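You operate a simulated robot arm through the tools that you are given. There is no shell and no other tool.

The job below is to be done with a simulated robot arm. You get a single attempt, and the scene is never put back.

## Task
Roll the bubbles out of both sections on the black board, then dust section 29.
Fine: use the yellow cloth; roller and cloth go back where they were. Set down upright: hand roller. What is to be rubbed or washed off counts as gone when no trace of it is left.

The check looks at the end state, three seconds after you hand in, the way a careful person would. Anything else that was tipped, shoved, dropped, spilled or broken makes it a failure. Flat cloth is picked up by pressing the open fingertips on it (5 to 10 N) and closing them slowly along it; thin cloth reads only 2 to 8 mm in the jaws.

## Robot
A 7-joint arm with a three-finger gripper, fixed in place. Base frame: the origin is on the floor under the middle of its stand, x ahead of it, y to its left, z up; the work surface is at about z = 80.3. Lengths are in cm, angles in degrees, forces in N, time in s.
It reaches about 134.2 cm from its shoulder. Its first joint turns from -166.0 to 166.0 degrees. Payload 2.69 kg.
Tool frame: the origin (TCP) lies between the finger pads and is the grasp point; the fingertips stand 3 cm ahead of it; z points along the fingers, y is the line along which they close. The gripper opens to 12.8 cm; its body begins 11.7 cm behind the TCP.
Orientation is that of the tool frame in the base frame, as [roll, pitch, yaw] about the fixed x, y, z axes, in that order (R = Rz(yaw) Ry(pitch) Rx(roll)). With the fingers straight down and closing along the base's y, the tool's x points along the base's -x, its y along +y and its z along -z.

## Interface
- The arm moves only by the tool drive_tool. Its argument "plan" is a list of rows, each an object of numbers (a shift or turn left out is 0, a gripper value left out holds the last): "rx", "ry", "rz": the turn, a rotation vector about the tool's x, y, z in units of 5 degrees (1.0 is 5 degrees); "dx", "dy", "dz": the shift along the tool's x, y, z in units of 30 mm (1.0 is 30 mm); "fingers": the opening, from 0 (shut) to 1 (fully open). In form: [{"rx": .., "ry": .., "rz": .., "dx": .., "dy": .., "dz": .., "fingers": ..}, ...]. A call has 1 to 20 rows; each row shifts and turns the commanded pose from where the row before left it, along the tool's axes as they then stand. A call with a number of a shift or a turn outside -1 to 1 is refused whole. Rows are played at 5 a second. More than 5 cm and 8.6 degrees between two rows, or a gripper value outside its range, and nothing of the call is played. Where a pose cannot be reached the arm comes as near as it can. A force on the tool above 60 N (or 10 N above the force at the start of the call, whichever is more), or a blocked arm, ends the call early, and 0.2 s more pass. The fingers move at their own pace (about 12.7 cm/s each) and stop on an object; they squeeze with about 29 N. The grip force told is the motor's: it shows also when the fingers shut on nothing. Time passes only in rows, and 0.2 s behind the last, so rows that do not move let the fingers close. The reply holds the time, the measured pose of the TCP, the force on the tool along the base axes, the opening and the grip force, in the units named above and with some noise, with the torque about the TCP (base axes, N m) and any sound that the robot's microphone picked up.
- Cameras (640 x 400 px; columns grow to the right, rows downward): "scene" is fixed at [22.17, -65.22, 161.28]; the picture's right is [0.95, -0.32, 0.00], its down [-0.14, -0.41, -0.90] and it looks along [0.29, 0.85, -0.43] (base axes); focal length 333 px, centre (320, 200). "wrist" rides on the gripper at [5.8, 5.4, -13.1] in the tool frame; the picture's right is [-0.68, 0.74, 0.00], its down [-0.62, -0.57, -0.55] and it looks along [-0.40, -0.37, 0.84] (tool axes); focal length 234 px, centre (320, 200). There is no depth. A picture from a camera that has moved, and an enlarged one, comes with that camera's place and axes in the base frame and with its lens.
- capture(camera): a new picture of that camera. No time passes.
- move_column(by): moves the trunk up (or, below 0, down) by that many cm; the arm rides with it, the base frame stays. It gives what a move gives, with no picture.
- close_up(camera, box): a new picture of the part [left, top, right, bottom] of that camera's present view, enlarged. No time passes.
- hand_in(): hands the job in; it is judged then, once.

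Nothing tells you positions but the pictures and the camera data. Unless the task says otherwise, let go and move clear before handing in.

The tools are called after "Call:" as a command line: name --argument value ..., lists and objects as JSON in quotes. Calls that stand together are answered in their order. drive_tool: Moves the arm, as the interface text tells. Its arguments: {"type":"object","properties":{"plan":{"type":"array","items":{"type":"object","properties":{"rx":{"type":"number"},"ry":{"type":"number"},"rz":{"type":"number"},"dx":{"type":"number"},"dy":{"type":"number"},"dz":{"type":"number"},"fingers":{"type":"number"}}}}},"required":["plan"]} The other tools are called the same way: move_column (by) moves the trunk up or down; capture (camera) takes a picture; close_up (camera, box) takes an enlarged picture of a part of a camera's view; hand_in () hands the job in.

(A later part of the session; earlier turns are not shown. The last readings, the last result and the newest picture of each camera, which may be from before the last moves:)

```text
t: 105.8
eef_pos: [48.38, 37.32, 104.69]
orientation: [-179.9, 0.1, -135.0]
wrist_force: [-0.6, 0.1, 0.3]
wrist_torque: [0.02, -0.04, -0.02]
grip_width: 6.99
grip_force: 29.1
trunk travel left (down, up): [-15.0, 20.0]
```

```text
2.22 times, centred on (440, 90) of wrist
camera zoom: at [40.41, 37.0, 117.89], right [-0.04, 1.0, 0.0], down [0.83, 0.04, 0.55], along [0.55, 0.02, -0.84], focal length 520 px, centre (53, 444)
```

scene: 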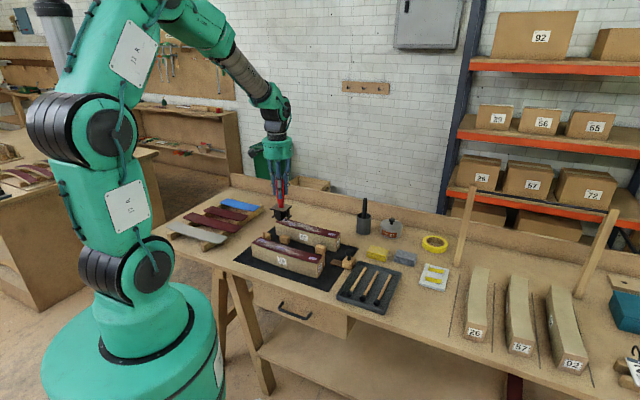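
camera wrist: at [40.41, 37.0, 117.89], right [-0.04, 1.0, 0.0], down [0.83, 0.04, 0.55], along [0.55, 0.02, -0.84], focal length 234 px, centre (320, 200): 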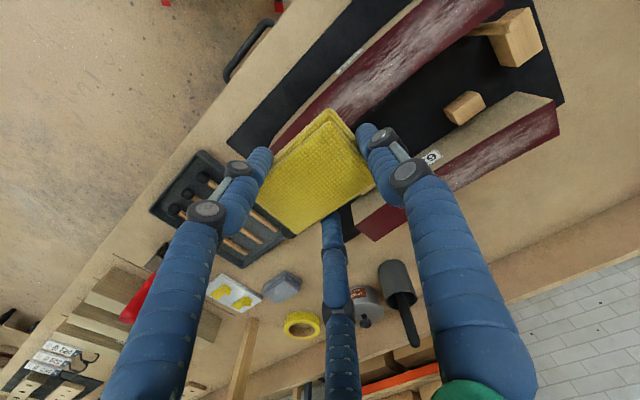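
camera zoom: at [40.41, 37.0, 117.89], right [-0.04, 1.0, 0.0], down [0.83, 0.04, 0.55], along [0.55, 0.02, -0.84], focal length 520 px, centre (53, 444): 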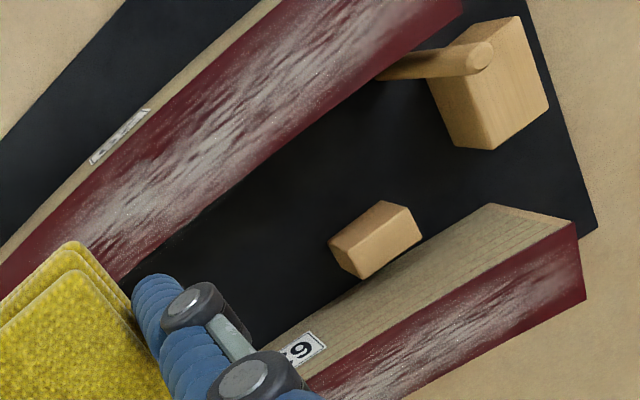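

No bubble traces remain on either section. Now I'll lower the pad onto section 29.

Call:
drive_tool --plan '[{"dz": 0.9}, {"dz": 0.9}, {"dz": 0.9}, {"dz": 0.9}, {"dz": 0.4}, {}]'

Call:
drive_tool --plan '[{"dz": 0.15}, {}]'

Call:
close_up --camera "scene" --box '[245, 205, 345, 285]'

```text
t: 107.2
eef_pos: [48.53, 37.41, 92.5]
orientation: [180.0, 0.0, -135.1]
wrist_force: [-0.4, -0.5, -0.3]
wrist_torque: [-0.01, 0.03, -0.01]
grip_width: 6.96
grip_force: 29.3
trunk travel left (down, up): [-15.0, 20.0]
```

```text
t: 107.8
eef_pos: [48.51, 37.43, 92.05]
orientation: [-180.0, 0.0, -135.1]
wrist_force: [-0.3, -0.1, -0.9]
wrist_torque: [-0.03, -0.03, -0.02]
grip_width: 6.98
grip_force: 29.0
trunk travel left (down, up): [-15.0, 20.0]
```

```text
5.00 times, centred on (295, 245) of scene
camera zoom: at [22.17, -65.22, 161.28], right [0.95, -0.32, 0.0], down [-0.14, -0.41, -0.9], along [0.29, 0.85, -0.43], focal length 1666 px, centre (445, -25)
```

zoom: 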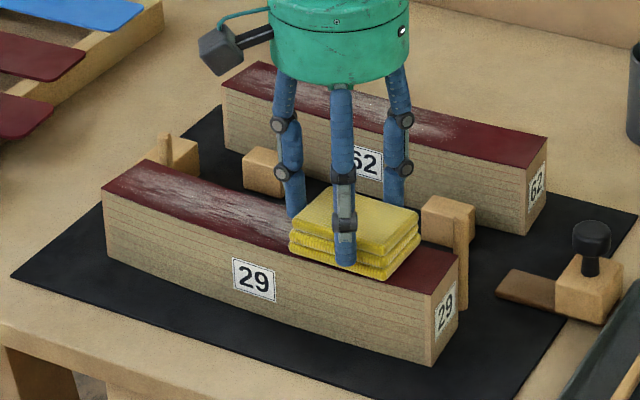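

Call:
drive_tool --plan '[{"dz": 0.08}, {}]'

Call:
drive_tool --plan '[{"dz": 0.06}, {}]'

Call:
drive_tool --plan '[{"dz": 0.05}, {}]'

```text
t: 108.4
eef_pos: [48.57, 37.35, 91.71]
orientation: [179.9, 0.1, -135.0]
wrist_force: [-0.4, -0.4, -0.3]
wrist_torque: [-0.01, -0.03, -0.03]
grip_width: 6.97
grip_force: 29.3
trunk travel left (down, up): [-15.0, 20.0]
```

```text
t: 109.0
eef_pos: [48.57, 37.33, 91.51]
orientation: [-179.9, 0.0, -135.0]
wrist_force: [0.4, -0.1, -0.4]
wrist_torque: [-0.01, -0.03, 0.02]
grip_width: 6.97
grip_force: 28.9
trunk travel left (down, up): [-15.0, 20.0]
```

```text
t: 109.6
eef_pos: [48.55, 37.53, 91.57]
orientation: [-180.0, 0.0, -135.0]
wrist_force: [-0.2, 1.8, 6.3]
wrist_torque: [0.1, 0.1, 0.0]
grip_width: 6.96
grip_force: 29.2
trunk travel left (down, up): [-15.0, 20.0]
```

About 6 N of contact. I'll start wiping toward the left end.

Call:
drive_tool --plan '[{"dy": 0.25, "dx": 0.02}, {"dy": 0.25, "dx": 0.02}, {"dy": 0.25}, {"dy": 0.25}, {"dy": 0.25}, {"dy": 0.25}]'

Call:
close_up --camera "scene" --box '[245, 205, 345, 285]'

```text
t: 111.0
eef_pos: [45.2, 40.42, 91.54]
orientation: [179.9, 0.1, -135.0]
wrist_force: [3.0, -3.4, 17.5]
wrist_torque: [-0.44, -0.25, 0.02]
grip_width: 6.99
grip_force: 28.2
trunk travel left (down, up): [-15.0, 20.0]
```

```text
5.00 times, centred on (295, 245) of scene
camera zoom: at [22.17, -65.22, 161.28], right [0.95, -0.32, 0.0], down [-0.14, -0.41, -0.9], along [0.29, 0.85, -0.43], focal length 1666 px, centre (445, -25)
```

zoom: 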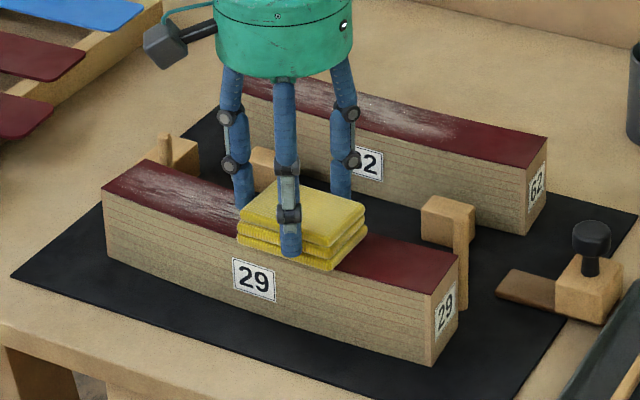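

Dust comes off where the pad passed. I'll ease the pressure slightly and continue.

Call:
drive_tool --plan '[{"dy": 0.25, "dz": -0.03}, {"dy": 0.25, "dx": -0.01}, {"dy": 0.25, "dx": -0.01}, {"dy": 0.25, "dx": -0.015}, {"dy": 0.25, "dx": -0.015}, {"dy": 0.25, "dx": -0.02}, {"dy": 0.25, "dx": -0.02}, {"dy": 0.25, "dx": -0.02}]'

Call:
close_up --camera "scene" --box '[245, 205, 345, 285]'

```text
t: 112.8
eef_pos: [41.28, 44.93, 91.63]
orientation: [-180.0, 0.0, -135.0]
wrist_force: [-0.4, 0.3, 0.3]
wrist_torque: [0.0, 0.0, -0.03]
grip_width: 6.98
grip_force: 29.1
trunk travel left (down, up): [-15.0, 20.0]
```

```text
5.00 times, centred on (295, 245) of scene
camera zoom: at [22.17, -65.22, 161.28], right [0.95, -0.32, 0.0], down [-0.14, -0.41, -0.9], along [0.29, 0.85, -0.43], focal length 1666 px, centre (445, -25)
```

zoom: 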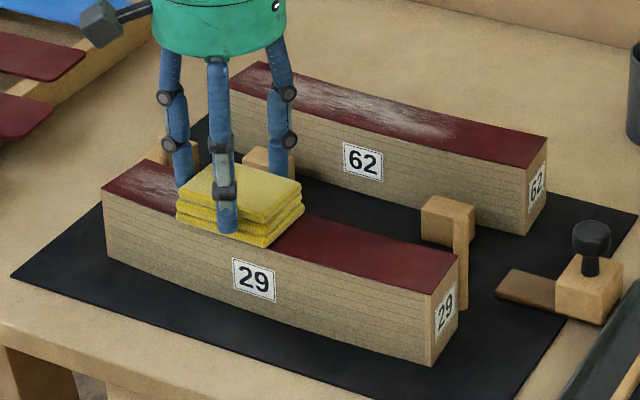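

Call:
drive_tool --plan '[{"dz": 0.05}, {}]'

```text
t: 113.4
eef_pos: [41.36, 44.88, 91.45]
orientation: [180.0, 0.1, -135.0]
wrist_force: [-0.7, -3.4, 14.8]
wrist_torque: [-0.31, 0.02, -0.05]
grip_width: 6.97
grip_force: 29.0
trunk travel left (down, up): [-15.0, 20.0]
```

Call:
drive_tool --plan '[{"dy": 0.25, "dx": -0.02, "dz": -0.01}, {"dy": 0.25, "dx": -0.02}, {"dy": 0.25, "dx": -0.02}, {"dy": 0.25, "dx": -0.02}, {"dy": 0.25, "dx": -0.02}, {"dy": 0.25, "dx": -0.02}]'

Call:
close_up --camera "scene" --box '[245, 205, 345, 285]'

```text
t: 114.8
eef_pos: [38.36, 48.4, 91.39]
orientation: [-180.0, 0.1, -135.0]
wrist_force: [9.5, -9.6, 32.3]
wrist_torque: [-0.75, -0.76, 0.0]
grip_width: 6.95
grip_force: 28.9
trunk travel left (down, up): [-15.0, 20.0]
```

```text
5.00 times, centred on (295, 245) of scene
camera zoom: at [22.17, -65.22, 161.28], right [0.95, -0.32, 0.0], down [-0.14, -0.41, -0.9], along [0.29, 0.85, -0.43], focal length 1666 px, centre (445, -25)
```

zoom: 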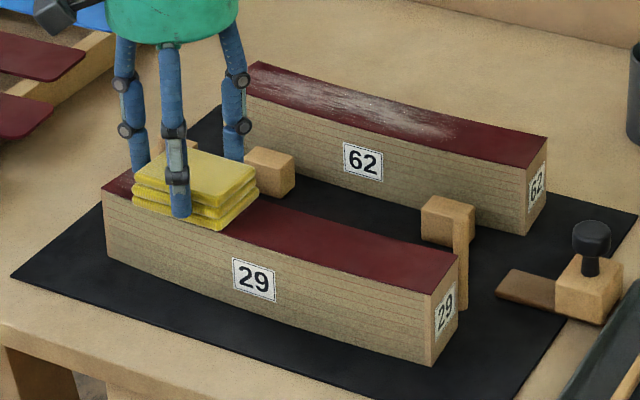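

The force rose to 32 N, so I'll relieve it before continuing.

Call:
drive_tool --plan '[{"dz": -0.06}, {}]'

```text
t: 115.4
eef_pos: [38.3, 48.38, 91.33]
orientation: [180.0, -0.1, -135.0]
wrist_force: [2.7, 4.1, 8.4]
wrist_torque: [0.32, -0.26, 0.01]
grip_width: 6.94
grip_force: 29.5
trunk travel left (down, up): [-15.0, 20.0]
```

Call:
drive_tool --plan '[{"dy": 0.25, "dx": -0.02}, {"dy": 0.25, "dx": -0.02}, {"dy": 0.25, "dx": -0.02}]'

```text
t: 116.2
eef_pos: [36.94, 50.13, 91.75]
orientation: [-180.0, -0.1, -134.9]
wrist_force: [0.0, -0.1, 0.4]
wrist_torque: [-0.01, 0.01, -0.01]
grip_width: 6.94
grip_force: 29.7
trunk travel left (down, up): [-15.0, 20.0]
```

Call:
drive_tool --plan '[{"dz": 0.05}, {}]'

Call:
drive_tool --plan '[{"dz": 0.03}, {}]'

```text
t: 116.8
eef_pos: [36.9, 50.02, 91.54]
orientation: [-180.0, 0.0, -135.0]
wrist_force: [0.2, -1.1, 0.2]
wrist_torque: [-0.02, 0.01, 0.04]
grip_width: 6.94
grip_force: 29.0
trunk travel left (down, up): [-15.0, 20.0]
```

```text
t: 117.4
eef_pos: [36.83, 50.09, 91.47]
orientation: [180.0, -0.1, -135.0]
wrist_force: [3.2, -0.9, 5.3]
wrist_torque: [-0.15, -0.08, 0.05]
grip_width: 6.95
grip_force: 29.3
trunk travel left (down, up): [-15.0, 20.0]
```

Call:
drive_tool --plan '[{"dy": 0.25, "dx": -0.02}, {"dy": 0.25, "dx": -0.02}, {}]'

Call:
close_up --camera "scene" --box '[245, 205, 345, 285]'

Call:
capture --camera "wrist"

```text
t: 118.2
eef_pos: [35.92, 51.22, 91.49]
orientation: [180.0, 0.1, -135.0]
wrist_force: [1.5, -3.2, 13.6]
wrist_torque: [-0.47, -0.17, 0.03]
grip_width: 6.97
grip_force: 29.1
trunk travel left (down, up): [-15.0, 20.0]
```

```text
5.00 times, centred on (295, 245) of scene
camera zoom: at [22.17, -65.22, 161.28], right [0.95, -0.32, 0.0], down [-0.14, -0.41, -0.9], along [0.29, 0.85, -0.43], focal length 1666 px, centre (445, -25)
```

zoom: 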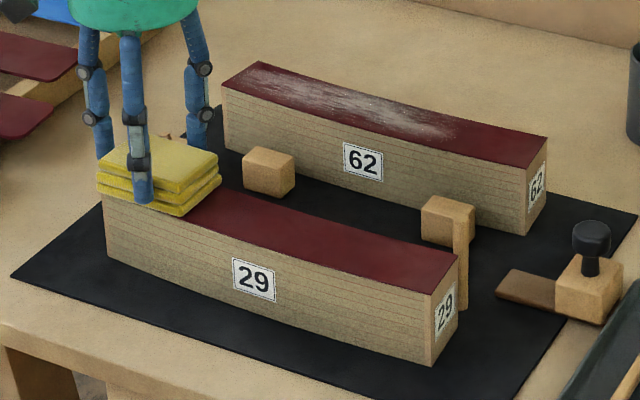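

```text
taken
camera wrist: at [27.93, 50.88, 104.56], right [-0.04, 1.0, 0.0], down [0.84, 0.04, 0.55], along [0.55, 0.02, -0.84], focal length 234 px, centre (320, 200)
```

wrist: 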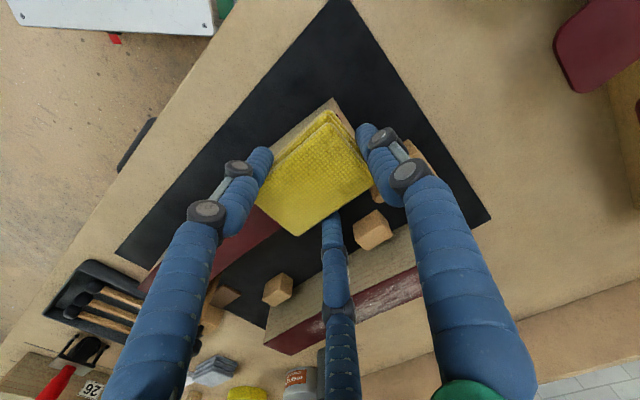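

Call:
close_up --camera "wrist" --box '[240, 80, 440, 240]'

```text
2.50 times, centred on (340, 160) of wrist
camera zoom: at [27.93, 50.88, 104.56], right [-0.04, 1.0, 0.0], down [0.84, 0.04, 0.55], along [0.55, 0.02, -0.84], focal length 585 px, centre (270, 300)
```

zoom: 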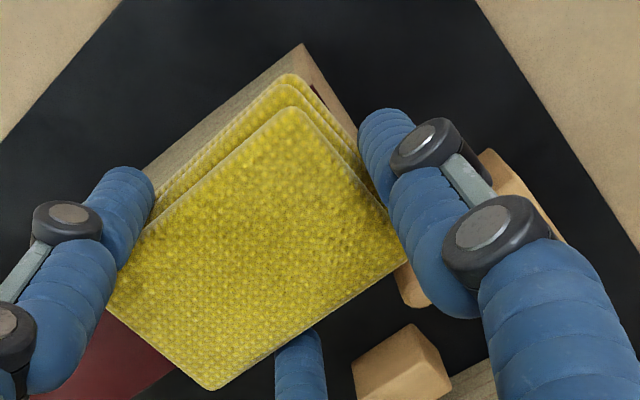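

Call:
drive_tool --plan '[{"dy": 0.2, "dz": -0.01}, {"dy": 0.15}, {}]'

Call:
close_up --camera "wrist" --box '[240, 80, 440, 240]'

```text
t: 119.0
eef_pos: [35.18, 51.96, 91.43]
orientation: [-179.9, 0.0, -135.0]
wrist_force: [-1.2, -1.6, 7.4]
wrist_torque: [-0.08, -0.1, -0.02]
grip_width: 6.95
grip_force: 29.3
trunk travel left (down, up): [-15.0, 20.0]
```

```text
2.50 times, centred on (340, 160) of wrist
camera zoom: at [27.19, 51.69, 104.57], right [-0.04, 1.0, 0.0], down [0.84, 0.04, 0.55], along [0.55, 0.02, -0.84], focal length 585 px, centre (270, 300)
```

zoom: 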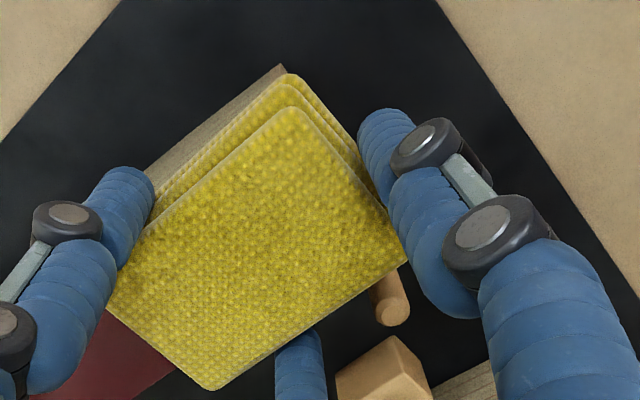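

The pad now covers the left end, and the peg is clear of it. I'll wipe back to the right with a slight offset toward the front edge.

Call:
drive_tool --plan '[{"dy": -0.2, "dx": 0.06}, {"dy": -0.25, "dx": 0.06}, {"dy": -0.25, "dx": 0.05}, {"dy": -0.25, "dx": 0.03}]'

```text
t: 120.0
eef_pos: [36.6, 49.41, 91.48]
orientation: [-180.0, 0.0, -135.1]
wrist_force: [1.1, -0.8, 3.5]
wrist_torque: [-0.06, -0.14, -0.04]
grip_width: 6.95
grip_force: 29.3
trunk travel left (down, up): [-15.0, 20.0]
```

Call:
drive_tool --plan '[{"dy": -0.25, "dx": 0.015, "dz": 0.02}, {"dy": -0.25, "dx": 0.015}, {"dy": -0.25, "dx": 0.015}, {"dy": -0.25, "dx": 0.015}]'

Call:
drive_tool --plan '[{"dy": -0.25, "dx": 0.015}, {"dy": -0.25, "dx": 0.015}, {"dy": -0.25, "dx": 0.015}, {"dy": -0.25, "dx": 0.015}]'

```text
t: 121.0
eef_pos: [38.71, 47.27, 91.43]
orientation: [180.0, 0.1, -135.0]
wrist_force: [-2.8, 3.5, 12.7]
wrist_torque: [-0.1, -0.04, 0.02]
grip_width: 6.94
grip_force: 29.3
trunk travel left (down, up): [-15.0, 20.0]
```

```text
t: 122.0
eef_pos: [40.69, 44.78, 91.37]
orientation: [180.0, 0.0, -135.1]
wrist_force: [-2.4, 3.1, 11.7]
wrist_torque: [0.0, -0.22, 0.02]
grip_width: 6.95
grip_force: 28.9
trunk travel left (down, up): [-15.0, 20.0]
```

Call:
drive_tool --plan '[{"dy": -0.25, "dx": 0.01}, {"dy": -0.25, "dx": 0.01}, {"dy": -0.25, "dx": 0.01}, {"dy": -0.25, "dx": 0.01}]'

Call:
drive_tool --plan '[{"dy": -0.25, "dx": 0.01}, {"dy": -0.25, "dx": 0.01}, {"dy": -0.25, "dx": 0.01}, {"dy": -0.25, "dx": 0.01}]'

Call:
drive_tool --plan '[{"dy": -0.25}, {"dy": -0.25}, {"dy": -0.25}, {"dy": -0.25}]'

Call:
close_up --camera "scene" --box '[245, 205, 345, 285]'

```text
t: 123.0
eef_pos: [42.74, 42.63, 91.41]
orientation: [-179.9, -0.1, -135.0]
wrist_force: [1.1, -0.5, 3.1]
wrist_torque: [-0.1, -0.21, -0.05]
grip_width: 6.96
grip_force: 28.6
trunk travel left (down, up): [-15.0, 20.0]
```

```text
t: 124.0
eef_pos: [44.65, 40.54, 91.36]
orientation: [-180.0, -0.1, -135.0]
wrist_force: [0.7, -0.3, 2.3]
wrist_torque: [-0.07, -0.07, -0.03]
grip_width: 6.95
grip_force: 28.6
trunk travel left (down, up): [-15.0, 20.0]
```

```text
t: 125.0
eef_pos: [46.85, 38.46, 91.56]
orientation: [180.0, 0.1, -135.0]
wrist_force: [0.0, -0.2, 0.5]
wrist_torque: [0.03, -0.01, 0.0]
grip_width: 6.93
grip_force: 28.9
trunk travel left (down, up): [-15.0, 20.0]
```

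```text
5.00 times, centred on (295, 245) of scene
camera zoom: at [22.17, -65.22, 161.28], right [0.95, -0.32, 0.0], down [-0.14, -0.41, -0.9], along [0.29, 0.85, -0.43], focal length 1666 px, centre (445, -25)
```

zoom: 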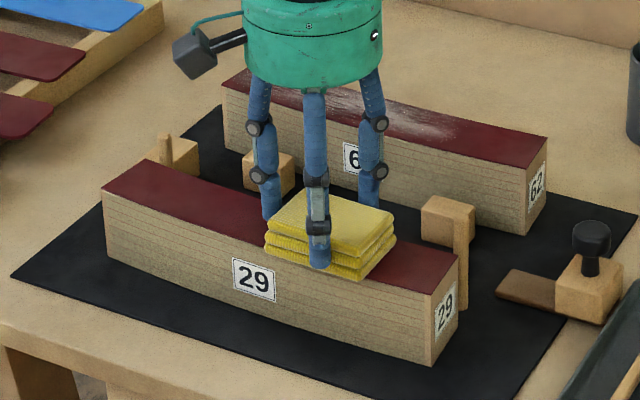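

Call:
close_up --camera "scene" --box '[262, 232, 312, 265]'

Call:
close_up --camera "wrist" --box '[300, 0, 560, 180]'

```text
12.12 times, centred on (287, 248) of scene
camera zoom: at [22.17, -65.22, 161.28], right [0.95, -0.32, 0.0], down [-0.14, -0.41, -0.9], along [0.29, 0.85, -0.43], focal length 4039 px, centre (720, -388)
```

zoom: 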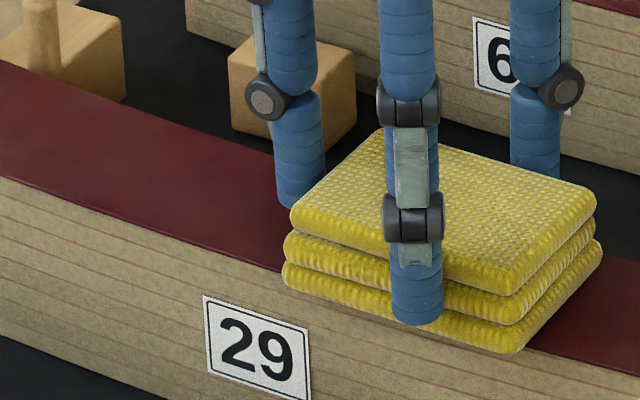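

```text
2.22 times, centred on (430, 90) of wrist
camera zoom: at [38.87, 38.18, 104.58], right [-0.04, 1.0, 0.0], down [0.84, 0.04, 0.55], along [0.55, 0.02, -0.84], focal length 520 px, centre (76, 444)
```

zoom: 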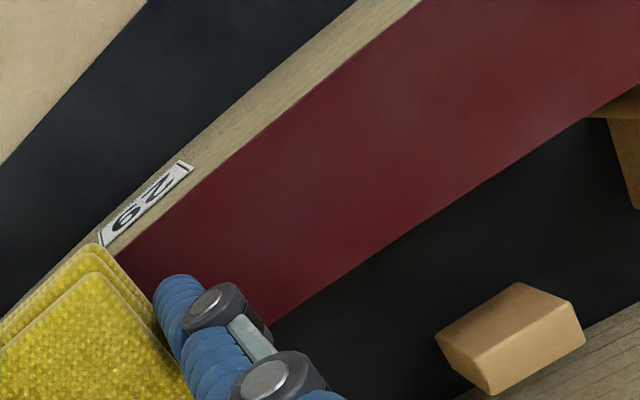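

A very faint haze may remain in the middle, so I'll do more passes with steadier pressure.

Call:
drive_tool --plan '[{"dy": -0.25, "dx": -0.1}, {"dy": -0.25, "dx": -0.1}, {"dz": 0.05}, {}]'

Call:
drive_tool --plan '[{"dz": 0.03}, {}]'

```text
t: 126.0
eef_pos: [48.41, 37.78, 91.35]
orientation: [-180.0, 0.1, -135.0]
wrist_force: [-0.1, -4.9, 18.7]
wrist_torque: [-0.43, 0.0, -0.02]
grip_width: 6.96
grip_force: 27.9
trunk travel left (down, up): [-15.0, 20.0]
```

```text
t: 126.6
eef_pos: [48.5, 37.73, 91.3]
orientation: [-179.9, 0.2, -135.0]
wrist_force: [-1.4, 2.4, 32.6]
wrist_torque: [-0.52, -0.28, -0.01]
grip_width: 6.95
grip_force: 28.6
trunk travel left (down, up): [-15.0, 20.0]
```

Call:
drive_tool --plan '[{"dz": -0.06}, {}]'

```text
t: 127.2
eef_pos: [48.32, 37.7, 91.36]
orientation: [-179.9, 0.2, -135.0]
wrist_force: [6.9, 5.8, 16.1]
wrist_torque: [0.06, -0.71, 0.22]
grip_width: 6.93
grip_force: 28.6
trunk travel left (down, up): [-15.0, 20.0]
```

Call:
drive_tool --plan '[{"dy": 0.25, "dz": -0.01}, {"dy": 0.25}, {"dy": 0.25}, {"dy": 0.25}]'

Call:
close_up --camera "scene" --box '[245, 205, 345, 285]'

```text
t: 128.2
eef_pos: [46.07, 39.9, 91.38]
orientation: [179.9, -0.2, -134.9]
wrist_force: [1.4, -1.9, 9.2]
wrist_torque: [-0.13, -0.29, -0.02]
grip_width: 6.96
grip_force: 28.7
trunk travel left (down, up): [-15.0, 20.0]
```

```text
5.00 times, centred on (295, 245) of scene
camera zoom: at [22.17, -65.22, 161.28], right [0.95, -0.32, 0.0], down [-0.14, -0.41, -0.9], along [0.29, 0.85, -0.43], focal length 1666 px, centre (445, -25)
```

zoom: 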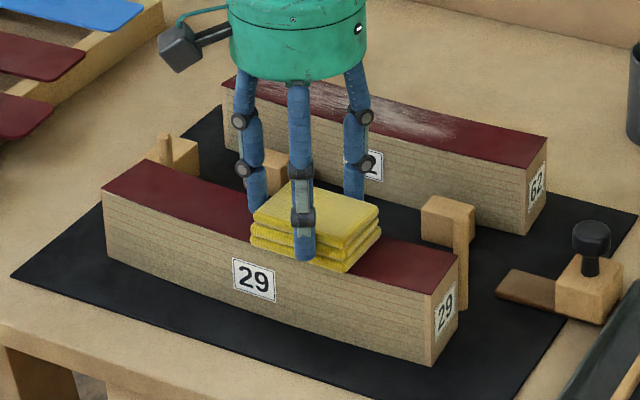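

Call:
drive_tool --plan '[{"dy": 0.25, "dx": -0.01}, {"dy": 0.25, "dx": -0.01}, {"dy": 0.25, "dx": -0.01}, {"dy": 0.25, "dx": -0.015}]'

```text
t: 129.2
eef_pos: [44.2, 42.16, 91.54]
orientation: [-180.0, 0.1, -135.1]
wrist_force: [1.1, 0.6, -0.9]
wrist_torque: [0.02, 0.01, 0.0]
grip_width: 6.95
grip_force: 29.6
trunk travel left (down, up): [-15.0, 20.0]
```

Call:
drive_tool --plan '[{"dz": 0.04}, {}]'

```text
t: 129.8
eef_pos: [44.25, 42.21, 91.28]
orientation: [180.0, 0.0, -135.0]
wrist_force: [-4.4, 0.6, 10.9]
wrist_torque: [-0.3, 0.1, -0.11]
grip_width: 6.95
grip_force: 29.0
trunk travel left (down, up): [-15.0, 20.0]
```

Call:
drive_tool --plan '[{"dy": -0.25}, {"dy": -0.25}, {"dy": 0.25}, {"dy": 0.25}, {"dy": 0.25, "dx": -0.015}, {"dy": 0.25, "dx": -0.015}, {"dy": 0.25, "dx": -0.015}]'

```text
t: 131.4
eef_pos: [42.54, 43.87, 91.29]
orientation: [-180.0, 0.0, -135.0]
wrist_force: [4.0, -3.1, 16.9]
wrist_torque: [-0.3, -0.26, 0.06]
grip_width: 6.97
grip_force: 29.0
trunk travel left (down, up): [-15.0, 20.0]
```

Call:
drive_tool --plan '[{"dy": 0.25, "dx": -0.015, "dz": -0.01}, {"dy": 0.25, "dx": -0.02}, {"dy": 0.25, "dx": -0.02}, {"dy": 0.25, "dx": -0.02}]'

```text
t: 132.4
eef_pos: [40.82, 46.18, 91.37]
orientation: [179.9, 0.1, -134.9]
wrist_force: [4.6, -6.9, 22.9]
wrist_torque: [-0.65, -0.43, 0.01]
grip_width: 6.95
grip_force: 29.4
trunk travel left (down, up): [-15.0, 20.0]
```

Call:
drive_tool --plan '[{"dy": 0.25, "dx": -0.015, "dz": -0.04}, {"dy": 0.25, "dx": -0.01}, {"dy": 0.25, "dx": -0.01}, {"dy": 0.25, "dx": -0.01}]'

```text
t: 133.4
eef_pos: [38.66, 48.32, 91.44]
orientation: [-180.0, -0.1, -135.0]
wrist_force: [-0.8, 0.6, -0.5]
wrist_torque: [0.05, 0.04, -0.01]
grip_width: 6.97
grip_force: 29.1
trunk travel left (down, up): [-15.0, 20.0]
```

Call:
drive_tool --plan '[{"dz": 0.03}, {"dy": -0.25}, {"dy": -0.25}, {}]'

```text
t: 134.4
eef_pos: [39.86, 47.22, 91.27]
orientation: [179.9, 0.0, -135.0]
wrist_force: [1.5, -1.2, 2.1]
wrist_torque: [-0.05, -0.06, 0.01]
grip_width: 6.95
grip_force: 29.7
trunk travel left (down, up): [-15.0, 20.0]
```

Call:
drive_tool --plan '[{"dz": 0.02}, {"dy": 0.25}, {"dy": 0.25, "dx": -0.01}, {"dy": 0.25, "dx": -0.01}, {"dy": 0.25, "dx": -0.01}]'

```text
t: 135.6
eef_pos: [37.73, 49.57, 91.29]
orientation: [180.0, 0.1, -134.9]
wrist_force: [4.1, -3.3, 14.1]
wrist_torque: [-0.41, -0.29, 0.1]
grip_width: 6.95
grip_force: 29.2
trunk travel left (down, up): [-15.0, 20.0]
```

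Call:
drive_tool --plan '[{"dy": 0.25}, {"dy": 0.25}, {"dy": 0.25}, {"dy": 0.25}, {"dy": 0.12}]'

```text
t: 136.8
eef_pos: [35.28, 51.89, 91.24]
orientation: [-180.0, 0.0, -135.0]
wrist_force: [3.3, -2.9, 12.9]
wrist_torque: [-0.18, -0.36, 0.05]
grip_width: 6.94
grip_force: 29.2
trunk travel left (down, up): [-15.0, 20.0]
```

Steady at about 13 N. I'll wipe back along the centreline to the right.

Call:
drive_tool --plan '[{"dy": -0.25, "dx": 0.03}, {"dy": -0.25, "dx": 0.03}, {"dy": -0.25, "dx": 0.02}, {"dy": -0.25, "dx": 0.02}, {"dy": -0.25, "dx": 0.015}]'

```text
t: 138.0
eef_pos: [37.83, 49.01, 91.14]
orientation: [-180.0, 0.1, -134.9]
wrist_force: [-6.9, 8.7, 29.7]
wrist_torque: [-0.05, -0.37, 0.03]
grip_width: 6.94
grip_force: 28.9
trunk travel left (down, up): [-15.0, 20.0]
```

Call:
drive_tool --plan '[{"dy": -0.25, "dx": 0.015, "dz": -0.025}, {"dy": -0.25, "dx": 0.015}, {"dy": -0.25, "dx": 0.015}, {"dy": -0.25, "dx": 0.015}]'

```text
t: 139.0
eef_pos: [39.76, 46.61, 91.14]
orientation: [180.0, 0.0, -135.0]
wrist_force: [-1.8, 1.7, 7.1]
wrist_torque: [0.04, -0.16, 0.01]
grip_width: 6.94
grip_force: 29.0
trunk travel left (down, up): [-15.0, 20.0]
```

Call:
drive_tool --plan '[{"dy": -0.25, "dx": 0.015, "dz": 0.008}, {"dy": -0.25, "dx": 0.015}, {"dy": -0.25, "dx": 0.015}, {"dy": -0.25, "dx": 0.01}]'

```text
t: 140.0
eef_pos: [41.84, 44.42, 91.36]
orientation: [-180.0, 0.0, -135.0]
wrist_force: [-0.2, 0.4, -0.7]
wrist_torque: [-0.03, 0.01, 0.02]
grip_width: 6.94
grip_force: 29.4
trunk travel left (down, up): [-15.0, 20.0]
```

Call:
drive_tool --plan '[{"dz": 0.03}, {"dy": 0.25}, {"dy": 0.25}, {}]'

```text
t: 141.0
eef_pos: [40.77, 45.61, 91.27]
orientation: [180.0, 0.0, -135.1]
wrist_force: [0.2, 1.3, 5.0]
wrist_torque: [-0.12, -0.03, 0.0]
grip_width: 6.95
grip_force: 29.2
trunk travel left (down, up): [-15.0, 20.0]
```

Call:
drive_tool --plan '[{"dz": 0.015}, {"dy": -0.25}, {"dy": -0.25}, {"dy": -0.25, "dx": 0.01}, {"dy": -0.25, "dx": 0.01}, {"dy": -0.25, "dx": 0.01}]'

```text
t: 142.4
eef_pos: [43.43, 42.81, 91.13]
orientation: [-180.0, 0.0, -134.9]
wrist_force: [0.8, -1.2, 4.5]
wrist_torque: [-0.11, -0.15, -0.05]
grip_width: 6.94
grip_force: 29.0
trunk travel left (down, up): [-15.0, 20.0]
```

Call:
drive_tool --plan '[{"dz": 0.01, "dy": -0.25}, {"dy": -0.25}, {"dy": -0.25}, {"dy": -0.25}, {"dy": -0.25}]'

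Call:
close_up --camera "wrist" --box '[300, 0, 560, 180]'

```text
t: 143.6
eef_pos: [45.82, 40.14, 91.11]
orientation: [180.0, -0.1, -135.0]
wrist_force: [-1.8, 1.7, 11.9]
wrist_torque: [-0.06, -0.14, -0.04]
grip_width: 6.94
grip_force: 29.3
trunk travel left (down, up): [-15.0, 20.0]
```

```text
2.22 times, centred on (430, 90) of wrist
camera zoom: at [37.86, 39.86, 104.34], right [-0.04, 1.0, 0.0], down [0.84, 0.04, 0.55], along [0.55, 0.02, -0.84], focal length 520 px, centre (76, 444)
```

zoom: 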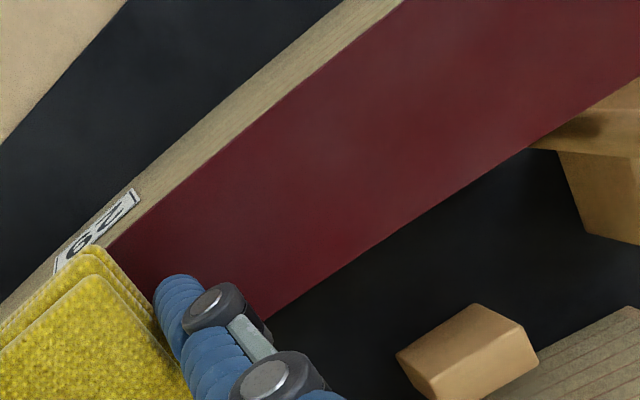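

Call:
drive_tool --plan '[{"dy": -0.25}, {"dy": -0.25}, {"dy": -0.25}, {"dy": -0.25}, {"dy": -0.25}]'

Call:
close_up --camera "scene" --box '[258, 228, 308, 262]'

Call:
close_up --camera "wrist" --box '[320, 0, 480, 110]'

```text
t: 144.8
eef_pos: [48.74, 37.49, 91.2]
orientation: [-179.8, 0.1, -135.1]
wrist_force: [-6.8, 6.6, 29.5]
wrist_torque: [-0.29, -0.22, -0.08]
grip_width: 6.94
grip_force: 29.0
trunk travel left (down, up): [-15.0, 20.0]
```

```text
11.76 times, centred on (283, 245) of scene
camera zoom: at [22.17, -65.22, 161.28], right [0.95, -0.32, 0.0], down [-0.14, -0.41, -0.9], along [0.29, 0.85, -0.43], focal length 3920 px, centre (755, -329)
```

zoom: 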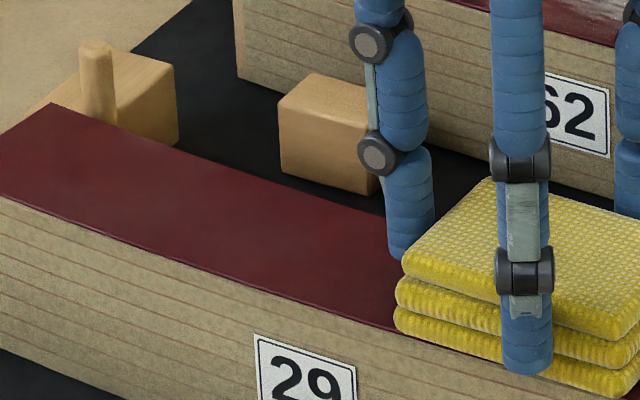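

```text
3.64 times, centred on (400, 55) of wrist
camera zoom: at [40.71, 37.26, 104.29], right [-0.04, 1.0, 0.0], down [0.83, 0.04, 0.55], along [0.55, 0.02, -0.83], focal length 852 px, centre (29, 727)
```

zoom: 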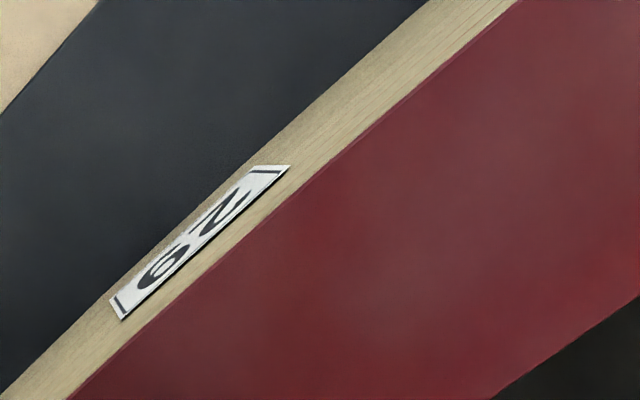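

The top looks clean. I'll lift the pad and inspect the whole surface.

Call:
drive_tool --plan '[{"dz": -0.3}, {"dz": -0.9}, {"dz": -0.9}, {"dz": -0.9}, {"dz": -0.9}, {"dy": -0.7}, {"dy": -0.7}, {"dy": -0.7}, {}]'

Call:
close_up --camera "scene" --box '[250, 230, 330, 285]'

Call:
capture --camera "wrist"

Call:
close_up --camera "wrist" --box '[290, 0, 480, 120]'

```text
t: 146.8
eef_pos: [53.22, 33.12, 102.66]
orientation: [-180.0, 0.0, -135.1]
wrist_force: [0.9, 0.0, -0.4]
wrist_torque: [0.04, 0.0, -0.04]
grip_width: 6.93
grip_force: 29.4
trunk travel left (down, up): [-15.0, 20.0]
```

```text
7.27 times, centred on (290, 258) of scene
camera zoom: at [22.17, -65.22, 161.28], right [0.95, -0.32, 0.0], down [-0.14, -0.41, -0.9], along [0.29, 0.85, -0.43], focal length 2423 px, centre (538, -218)
```

zoom: 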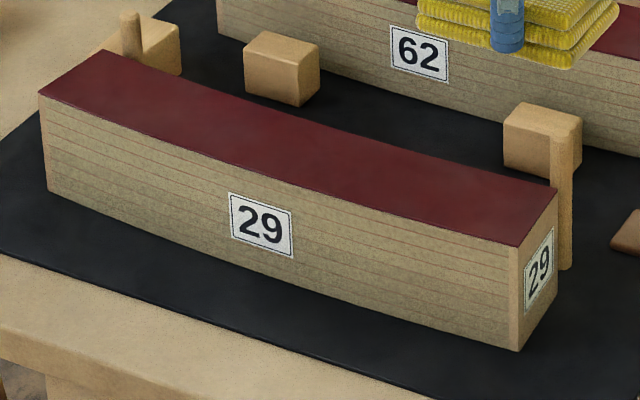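

```text
taken
camera wrist: at [45.21, 32.75, 115.82], right [-0.04, 1.0, 0.0], down [0.84, 0.04, 0.55], along [0.55, 0.02, -0.84], focal length 234 px, centre (320, 200)
```

wrist: 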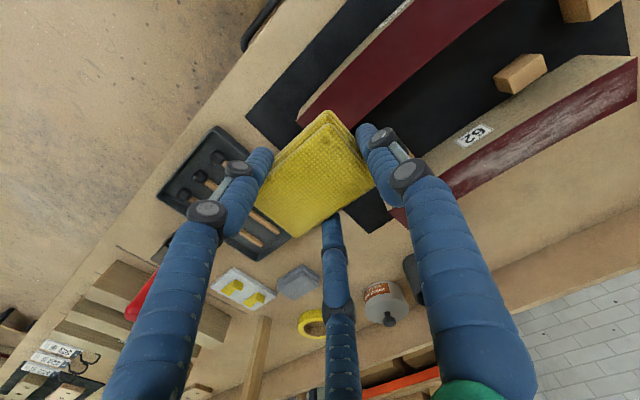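

```text
3.33 times, centred on (385, 60) of wrist
camera zoom: at [45.21, 32.75, 115.82], right [-0.04, 1.0, 0.0], down [0.84, 0.04, 0.55], along [0.55, 0.02, -0.84], focal length 781 px, centre (103, 667)
```

zoom: 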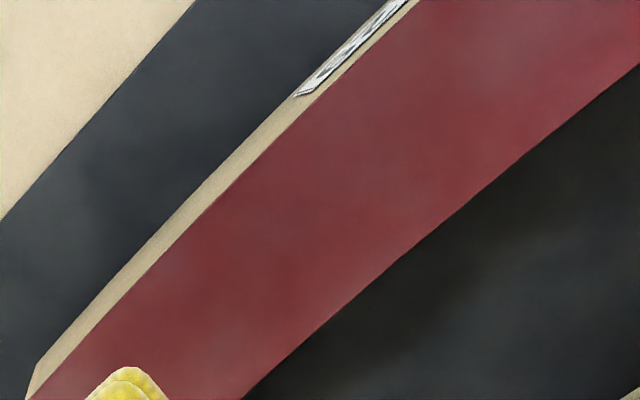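

Call:
close_up --camera "scene" --box '[252, 232, 290, 258]'

Call:
close_up --camera "scene" --box '[285, 240, 330, 268]'

```text
15.38 times, centred on (271, 245) of scene
camera zoom: at [22.17, -65.22, 161.28], right [0.95, -0.32, 0.0], down [-0.14, -0.41, -0.9], along [0.29, 0.85, -0.43], focal length 5126 px, centre (1074, -492)
```

zoom: 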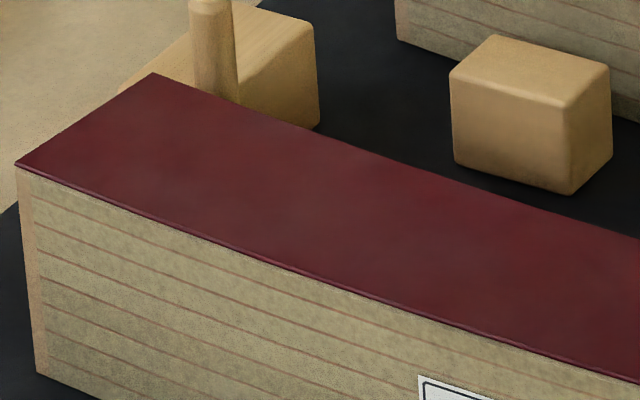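

```text
14.22 times, centred on (308, 254) of scene
camera zoom: at [22.17, -65.22, 161.28], right [0.95, -0.32, 0.0], down [-0.14, -0.41, -0.9], along [0.29, 0.85, -0.43], focal length 4739 px, centre (498, -568)
```

zoom: 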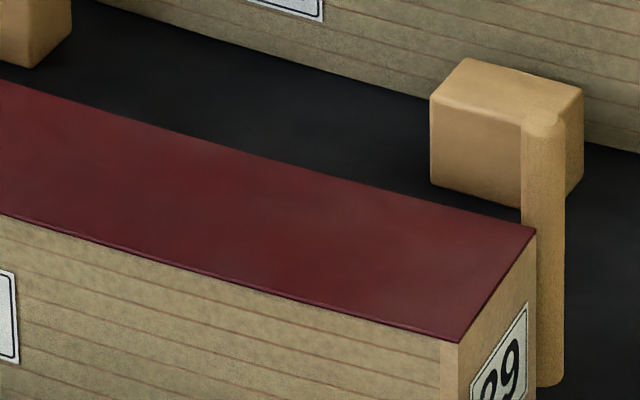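

Call:
drive_tool --plan '[{"dy": 0.9, "dx": 0.5}, {"dy": 0.9, "dx": 0.5}, {"dy": 0.9, "dx": 0.5}, {"dy": 0.9, "dx": 0.5}, {}]'

Call:
capture --camera "wrist"

Call:
close_up --camera "wrist" --box '[280, 60, 440, 180]'

```text
t: 148.0
eef_pos: [41.14, 36.38, 102.5]
orientation: [179.9, 0.1, -134.9]
wrist_force: [-0.8, 0.7, -2.0]
wrist_torque: [0.01, -0.05, 0.0]
grip_width: 6.94
grip_force: 29.3
trunk travel left (down, up): [-15.0, 20.0]
```

```text
taken
camera wrist: at [33.02, 36.12, 115.73], right [-0.04, 1.0, 0.0], down [0.84, 0.04, 0.55], along [0.55, 0.02, -0.84], focal length 234 px, centre (320, 200)
```

wrist: 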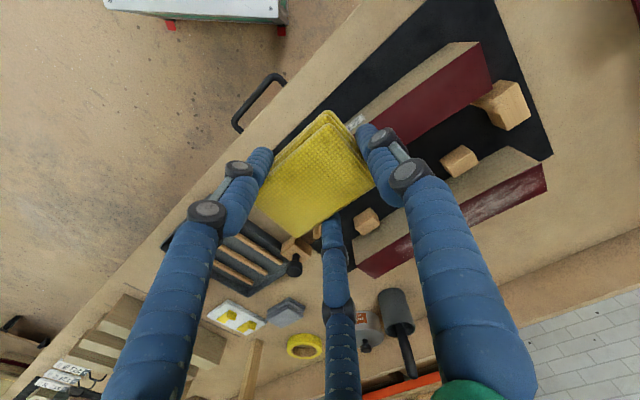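

```text
3.33 times, centred on (360, 120) of wrist
camera zoom: at [33.02, 36.12, 115.73], right [-0.04, 1.0, 0.0], down [0.84, 0.04, 0.55], along [0.55, 0.02, -0.84], focal length 781 px, centre (187, 467)
```

zoom: 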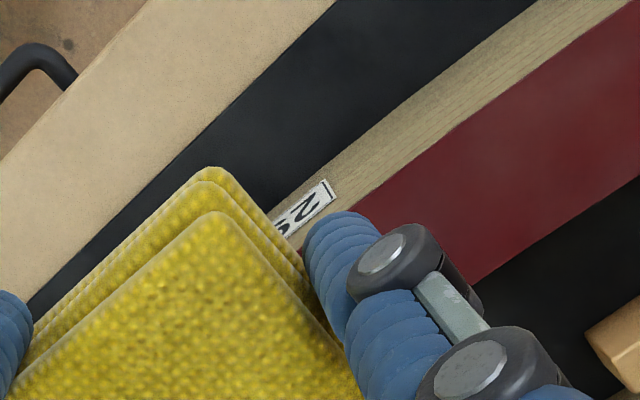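

Call:
close_up --camera "wrist" --box '[390, 30, 510, 140]'

```text
3.64 times, centred on (450, 85) of wrist
camera zoom: at [33.02, 36.12, 115.73], right [-0.04, 1.0, 0.0], down [0.84, 0.04, 0.55], along [0.55, 0.02, -0.84], focal length 852 px, centre (-153, 618)
```

zoom: 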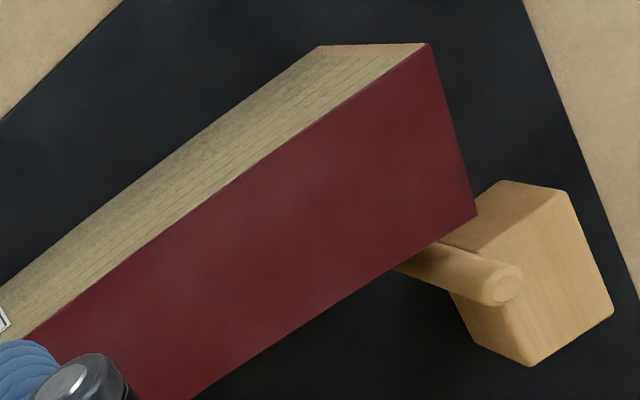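

It looks clean, but as "no trace" is required I'll do one more careful round trip over the top.

Call:
drive_tool --plan '[{"dx": -0.7, "dy": -0.5}, {"dx": -0.65, "dy": -0.5}, {"dx": -0.65, "dy": -0.5}, {"dz": 0.9}, {"dz": 0.9}, {"dz": 0.9}, {"dz": 0.8}, {}]'

Call:
drive_tool --plan '[{"dz": 0.12}, {}]'

```text
t: 149.8
eef_pos: [48.55, 37.43, 92.61]
orientation: [-180.0, 0.1, -135.0]
wrist_force: [-0.2, -0.9, -0.9]
wrist_torque: [0.0, 0.04, 0.0]
grip_width: 6.95
grip_force: 29.1
trunk travel left (down, up): [-15.0, 20.0]
```

```text
t: 150.4
eef_pos: [48.47, 37.47, 92.17]
orientation: [-179.9, -0.1, -135.0]
wrist_force: [-0.3, 0.2, -0.1]
wrist_torque: [-0.02, -0.01, 0.0]
grip_width: 6.96
grip_force: 29.1
trunk travel left (down, up): [-15.0, 20.0]
```

Call:
drive_tool --plan '[{"dz": 0.15}, {}]'

Call:
drive_tool --plan '[{"dz": 0.06}, {}]'

```text
t: 151.0
eef_pos: [48.52, 37.54, 91.75]
orientation: [-180.0, 0.0, -135.0]
wrist_force: [0.2, 0.5, 0.0]
wrist_torque: [-0.04, 0.03, 0.0]
grip_width: 6.94
grip_force: 29.0
trunk travel left (down, up): [-15.0, 20.0]
```

```text
t: 151.6
eef_pos: [48.62, 37.48, 91.43]
orientation: [180.0, 0.0, -135.0]
wrist_force: [0.9, -0.4, -1.0]
wrist_torque: [-0.02, -0.03, 0.0]
grip_width: 6.96
grip_force: 28.8
trunk travel left (down, up): [-15.0, 20.0]
```

Call:
drive_tool --plan '[{"dz": 0.04}, {}]'

Call:
drive_tool --plan '[{"dz": 0.02}, {}]'

```text
t: 152.2
eef_pos: [48.55, 37.49, 91.37]
orientation: [180.0, 0.0, -134.9]
wrist_force: [0.1, -0.3, -0.4]
wrist_torque: [0.05, 0.01, 0.01]
grip_width: 6.94
grip_force: 29.6
trunk travel left (down, up): [-15.0, 20.0]
```

```text
t: 152.8
eef_pos: [48.68, 37.49, 91.26]
orientation: [-180.0, 0.0, -135.0]
wrist_force: [-0.2, 0.2, 0.7]
wrist_torque: [-0.03, -0.04, -0.01]
grip_width: 6.94
grip_force: 28.9
trunk travel left (down, up): [-15.0, 20.0]
```

Call:
drive_tool --plan '[{"dz": 0.03}, {}]'

```text
t: 153.4
eef_pos: [48.64, 37.53, 91.18]
orientation: [-179.9, 0.0, -135.0]
wrist_force: [-2.7, -3.4, 10.6]
wrist_torque: [-0.34, -0.06, -0.07]
grip_width: 6.94
grip_force: 29.3
trunk travel left (down, up): [-15.0, 20.0]
```

Call:
drive_tool --plan '[{"dy": 0.25}, {"dy": 0.25}, {"dy": 0.25}, {"dy": 0.25}, {"dy": 0.25}]'

```text
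t: 154.6
eef_pos: [46.11, 40.21, 91.12]
orientation: [-180.0, 0.2, -135.0]
wrist_force: [4.2, -4.8, 17.2]
wrist_torque: [-0.41, -0.48, -0.01]
grip_width: 6.96
grip_force: 29.2
trunk travel left (down, up): [-15.0, 20.0]
```

Call:
drive_tool --plan '[{"dy": 0.25, "dx": -0.005, "dz": -0.003}, {"dy": 0.25, "dx": -0.005}, {"dy": 0.25, "dx": -0.01}, {"dy": 0.25, "dx": -0.01}, {"dy": 0.25, "dx": -0.01}]'

```text
t: 155.8
eef_pos: [43.14, 42.76, 91.05]
orientation: [-180.0, 0.0, -135.0]
wrist_force: [6.6, -8.5, 25.9]
wrist_torque: [-0.73, -0.46, 0.06]
grip_width: 6.94
grip_force: 28.9
trunk travel left (down, up): [-15.0, 20.0]
```

Call:
drive_tool --plan '[{"dy": 0.25, "dx": -0.015, "dz": -0.012}, {"dy": 0.25, "dx": -0.015}, {"dy": 0.25, "dx": -0.015}, {"dy": 0.25, "dx": -0.015}, {"dy": 0.25, "dx": -0.015}]'

```text
t: 157.0
eef_pos: [40.88, 45.56, 91.14]
orientation: [-180.0, -0.1, -135.0]
wrist_force: [0.1, 0.1, -1.1]
wrist_torque: [-0.01, 0.01, 0.01]
grip_width: 6.93
grip_force: 29.0
trunk travel left (down, up): [-15.0, 20.0]
```

Call:
drive_tool --plan '[{"dz": 0.02}, {"dy": -0.2}, {"dy": -0.2}, {}]'

```text
t: 158.0
eef_pos: [41.72, 44.83, 91.14]
orientation: [179.9, 0.1, -135.0]
wrist_force: [-4.4, 4.0, 13.1]
wrist_torque: [-0.2, 0.06, -0.09]
grip_width: 6.94
grip_force: 29.0
trunk travel left (down, up): [-15.0, 20.0]
```

Call:
drive_tool --plan '[{"dy": 0.25}, {"dy": 0.25, "dx": -0.015}, {"dy": 0.25, "dx": -0.015}, {"dy": 0.25, "dx": -0.015}]'

```text
t: 159.0
eef_pos: [39.65, 46.88, 91.07]
orientation: [-180.0, -0.2, -135.1]
wrist_force: [0.1, 0.4, -0.1]
wrist_torque: [-0.01, -0.01, 0.05]
grip_width: 6.92
grip_force: 28.6
trunk travel left (down, up): [-15.0, 20.0]
```

Call:
drive_tool --plan '[{"dz": 0.02}, {}]'

Call:
close_up --camera "scene" --box '[250, 215, 330, 270]'

```text
t: 159.6
eef_pos: [39.8, 46.81, 91.24]
orientation: [180.0, 0.0, -135.1]
wrist_force: [-3.4, -1.0, 7.3]
wrist_torque: [-0.19, 0.02, -0.1]
grip_width: 6.95
grip_force: 28.7
trunk travel left (down, up): [-15.0, 20.0]
```

```text
7.27 times, centred on (290, 242) of scene
camera zoom: at [22.17, -65.22, 161.28], right [0.95, -0.32, 0.0], down [-0.14, -0.41, -0.9], along [0.29, 0.85, -0.43], focal length 2423 px, centre (538, -109)
```

zoom: 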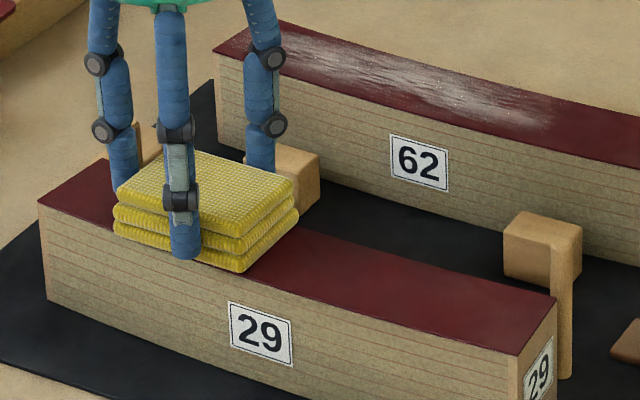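

Call:
drive_tool --plan '[{"dy": 0.25, "dx": -0.01}, {"dy": 0.25, "dx": -0.01}, {"dy": 0.25, "dx": -0.01}, {"dy": 0.25, "dx": -0.01}]'

```text
t: 160.6
eef_pos: [37.71, 49.27, 91.01]
orientation: [-180.0, -0.1, -134.9]
wrist_force: [-0.8, 0.3, 1.0]
wrist_torque: [0.04, 0.0, 0.02]
grip_width: 6.94
grip_force: 29.2
trunk travel left (down, up): [-15.0, 20.0]
```

Call:
drive_tool --plan '[{"dz": 0.02}, {"dy": 0.25, "dx": -0.005}, {"dy": 0.25, "dx": -0.005}, {"dy": 0.25}]'

```text
t: 161.6
eef_pos: [36.08, 50.85, 90.98]
orientation: [-179.9, 0.0, -135.0]
wrist_force: [7.1, -5.1, 21.6]
wrist_torque: [-0.6, -0.38, 0.11]
grip_width: 6.95
grip_force: 29.0
trunk travel left (down, up): [-15.0, 20.0]
```

Call:
drive_tool --plan '[{"dy": 0.25, "dz": -0.01}, {"dy": 0.2}, {}]'

```text
t: 162.4
eef_pos: [35.23, 51.89, 91.03]
orientation: [-180.0, 0.0, -135.0]
wrist_force: [3.7, -6.1, 23.0]
wrist_torque: [-0.4, -0.45, -0.03]
grip_width: 6.92
grip_force: 29.1
trunk travel left (down, up): [-15.0, 20.0]
```

Call:
drive_tool --plan '[{"dy": -0.25, "dx": 0.02, "dz": -0.02}, {"dy": -0.25, "dx": 0.02}, {"dy": -0.25, "dx": 0.015}, {"dy": -0.25, "dx": 0.015}]'

```text
t: 163.4
eef_pos: [37.15, 49.55, 90.95]
orientation: [-180.0, 0.2, -135.0]
wrist_force: [-7.3, 7.0, 32.5]
wrist_torque: [-0.48, -0.43, 0.01]
grip_width: 6.95
grip_force: 29.1
trunk travel left (down, up): [-15.0, 20.0]
```

Call:
drive_tool --plan '[{"dy": -0.15, "dx": 0.01, "dz": -0.03}, {"dy": -0.25, "dx": 0.015}, {"dy": -0.25, "dx": 0.015}, {"dy": -0.25, "dx": 0.015}]'

```text
t: 164.4
eef_pos: [38.75, 47.49, 91.05]
orientation: [-180.0, 0.0, -135.0]
wrist_force: [-4.5, 3.3, 16.6]
wrist_torque: [0.02, -0.16, -0.01]
grip_width: 6.93
grip_force: 29.2
trunk travel left (down, up): [-15.0, 20.0]
```

Call:
drive_tool --plan '[{"dy": -0.25, "dx": 0.015}, {"dy": -0.25, "dx": 0.015}, {"dy": -0.25, "dx": 0.015}, {"dy": -0.25, "dx": 0.01}]'

```text
t: 165.4
eef_pos: [41.0, 45.47, 91.19]
orientation: [179.9, 0.0, -135.1]
wrist_force: [0.6, -0.7, -0.5]
wrist_torque: [-0.03, 0.01, 0.01]
grip_width: 6.93
grip_force: 29.0
trunk travel left (down, up): [-15.0, 20.0]
```

Call:
drive_tool --plan '[{"dz": 0.03}, {"dy": 0.2}, {"dy": 0.2}, {}]'

```text
t: 166.4
eef_pos: [40.26, 46.16, 91.11]
orientation: [180.0, -0.1, -135.0]
wrist_force: [0.6, -1.5, 0.3]
wrist_torque: [0.02, -0.02, -0.02]
grip_width: 6.97
grip_force: 28.7
trunk travel left (down, up): [-15.0, 20.0]
```

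Call:
drive_tool --plan '[{"dz": 0.025}, {"dy": -0.2}, {"dy": -0.2}, {"dy": -0.2}, {}]'

```text
t: 167.6
eef_pos: [41.6, 44.88, 91.0]
orientation: [-180.0, 0.0, -134.9]
wrist_force: [-0.6, 0.7, 1.0]
wrist_torque: [-0.05, -0.01, -0.02]
grip_width: 6.93
grip_force: 28.8
trunk travel left (down, up): [-15.0, 20.0]
```

Call:
drive_tool --plan '[{"dz": 0.025}, {"dy": -0.25, "dx": 0.01}, {"dy": -0.25, "dx": 0.01}, {"dy": -0.25, "dx": 0.01}, {"dy": -0.25}]'

```text
t: 168.8
eef_pos: [43.45, 42.79, 91.07]
orientation: [-179.9, 0.2, -135.0]
wrist_force: [-5.9, 6.8, 24.6]
wrist_torque: [-0.3, -0.11, 0.0]
grip_width: 6.93
grip_force: 28.9
trunk travel left (down, up): [-15.0, 20.0]
```

Call:
drive_tool --plan '[{"dy": -0.25, "dz": -0.012}, {"dy": -0.25}, {"dy": -0.25}, {"dy": -0.25}, {"dy": -0.25}]'

Call:
close_up --camera "scene" --box '[250, 215, 330, 270]'

```text
t: 170.0
eef_pos: [46.07, 40.03, 90.92]
orientation: [180.0, 0.0, -135.0]
wrist_force: [-4.1, 3.5, 18.2]
wrist_torque: [-0.12, -0.34, 0.01]
grip_width: 6.96
grip_force: 28.8
trunk travel left (down, up): [-15.0, 20.0]
```

```text
7.27 times, centred on (290, 242) of scene
camera zoom: at [22.17, -65.22, 161.28], right [0.95, -0.32, 0.0], down [-0.14, -0.41, -0.9], along [0.29, 0.85, -0.43], focal length 2423 px, centre (538, -109)
```

zoom: 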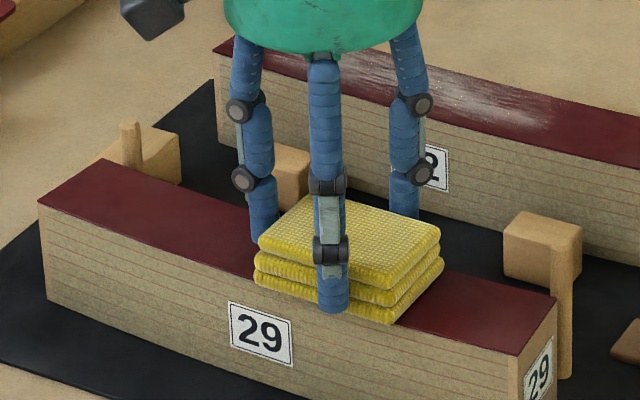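

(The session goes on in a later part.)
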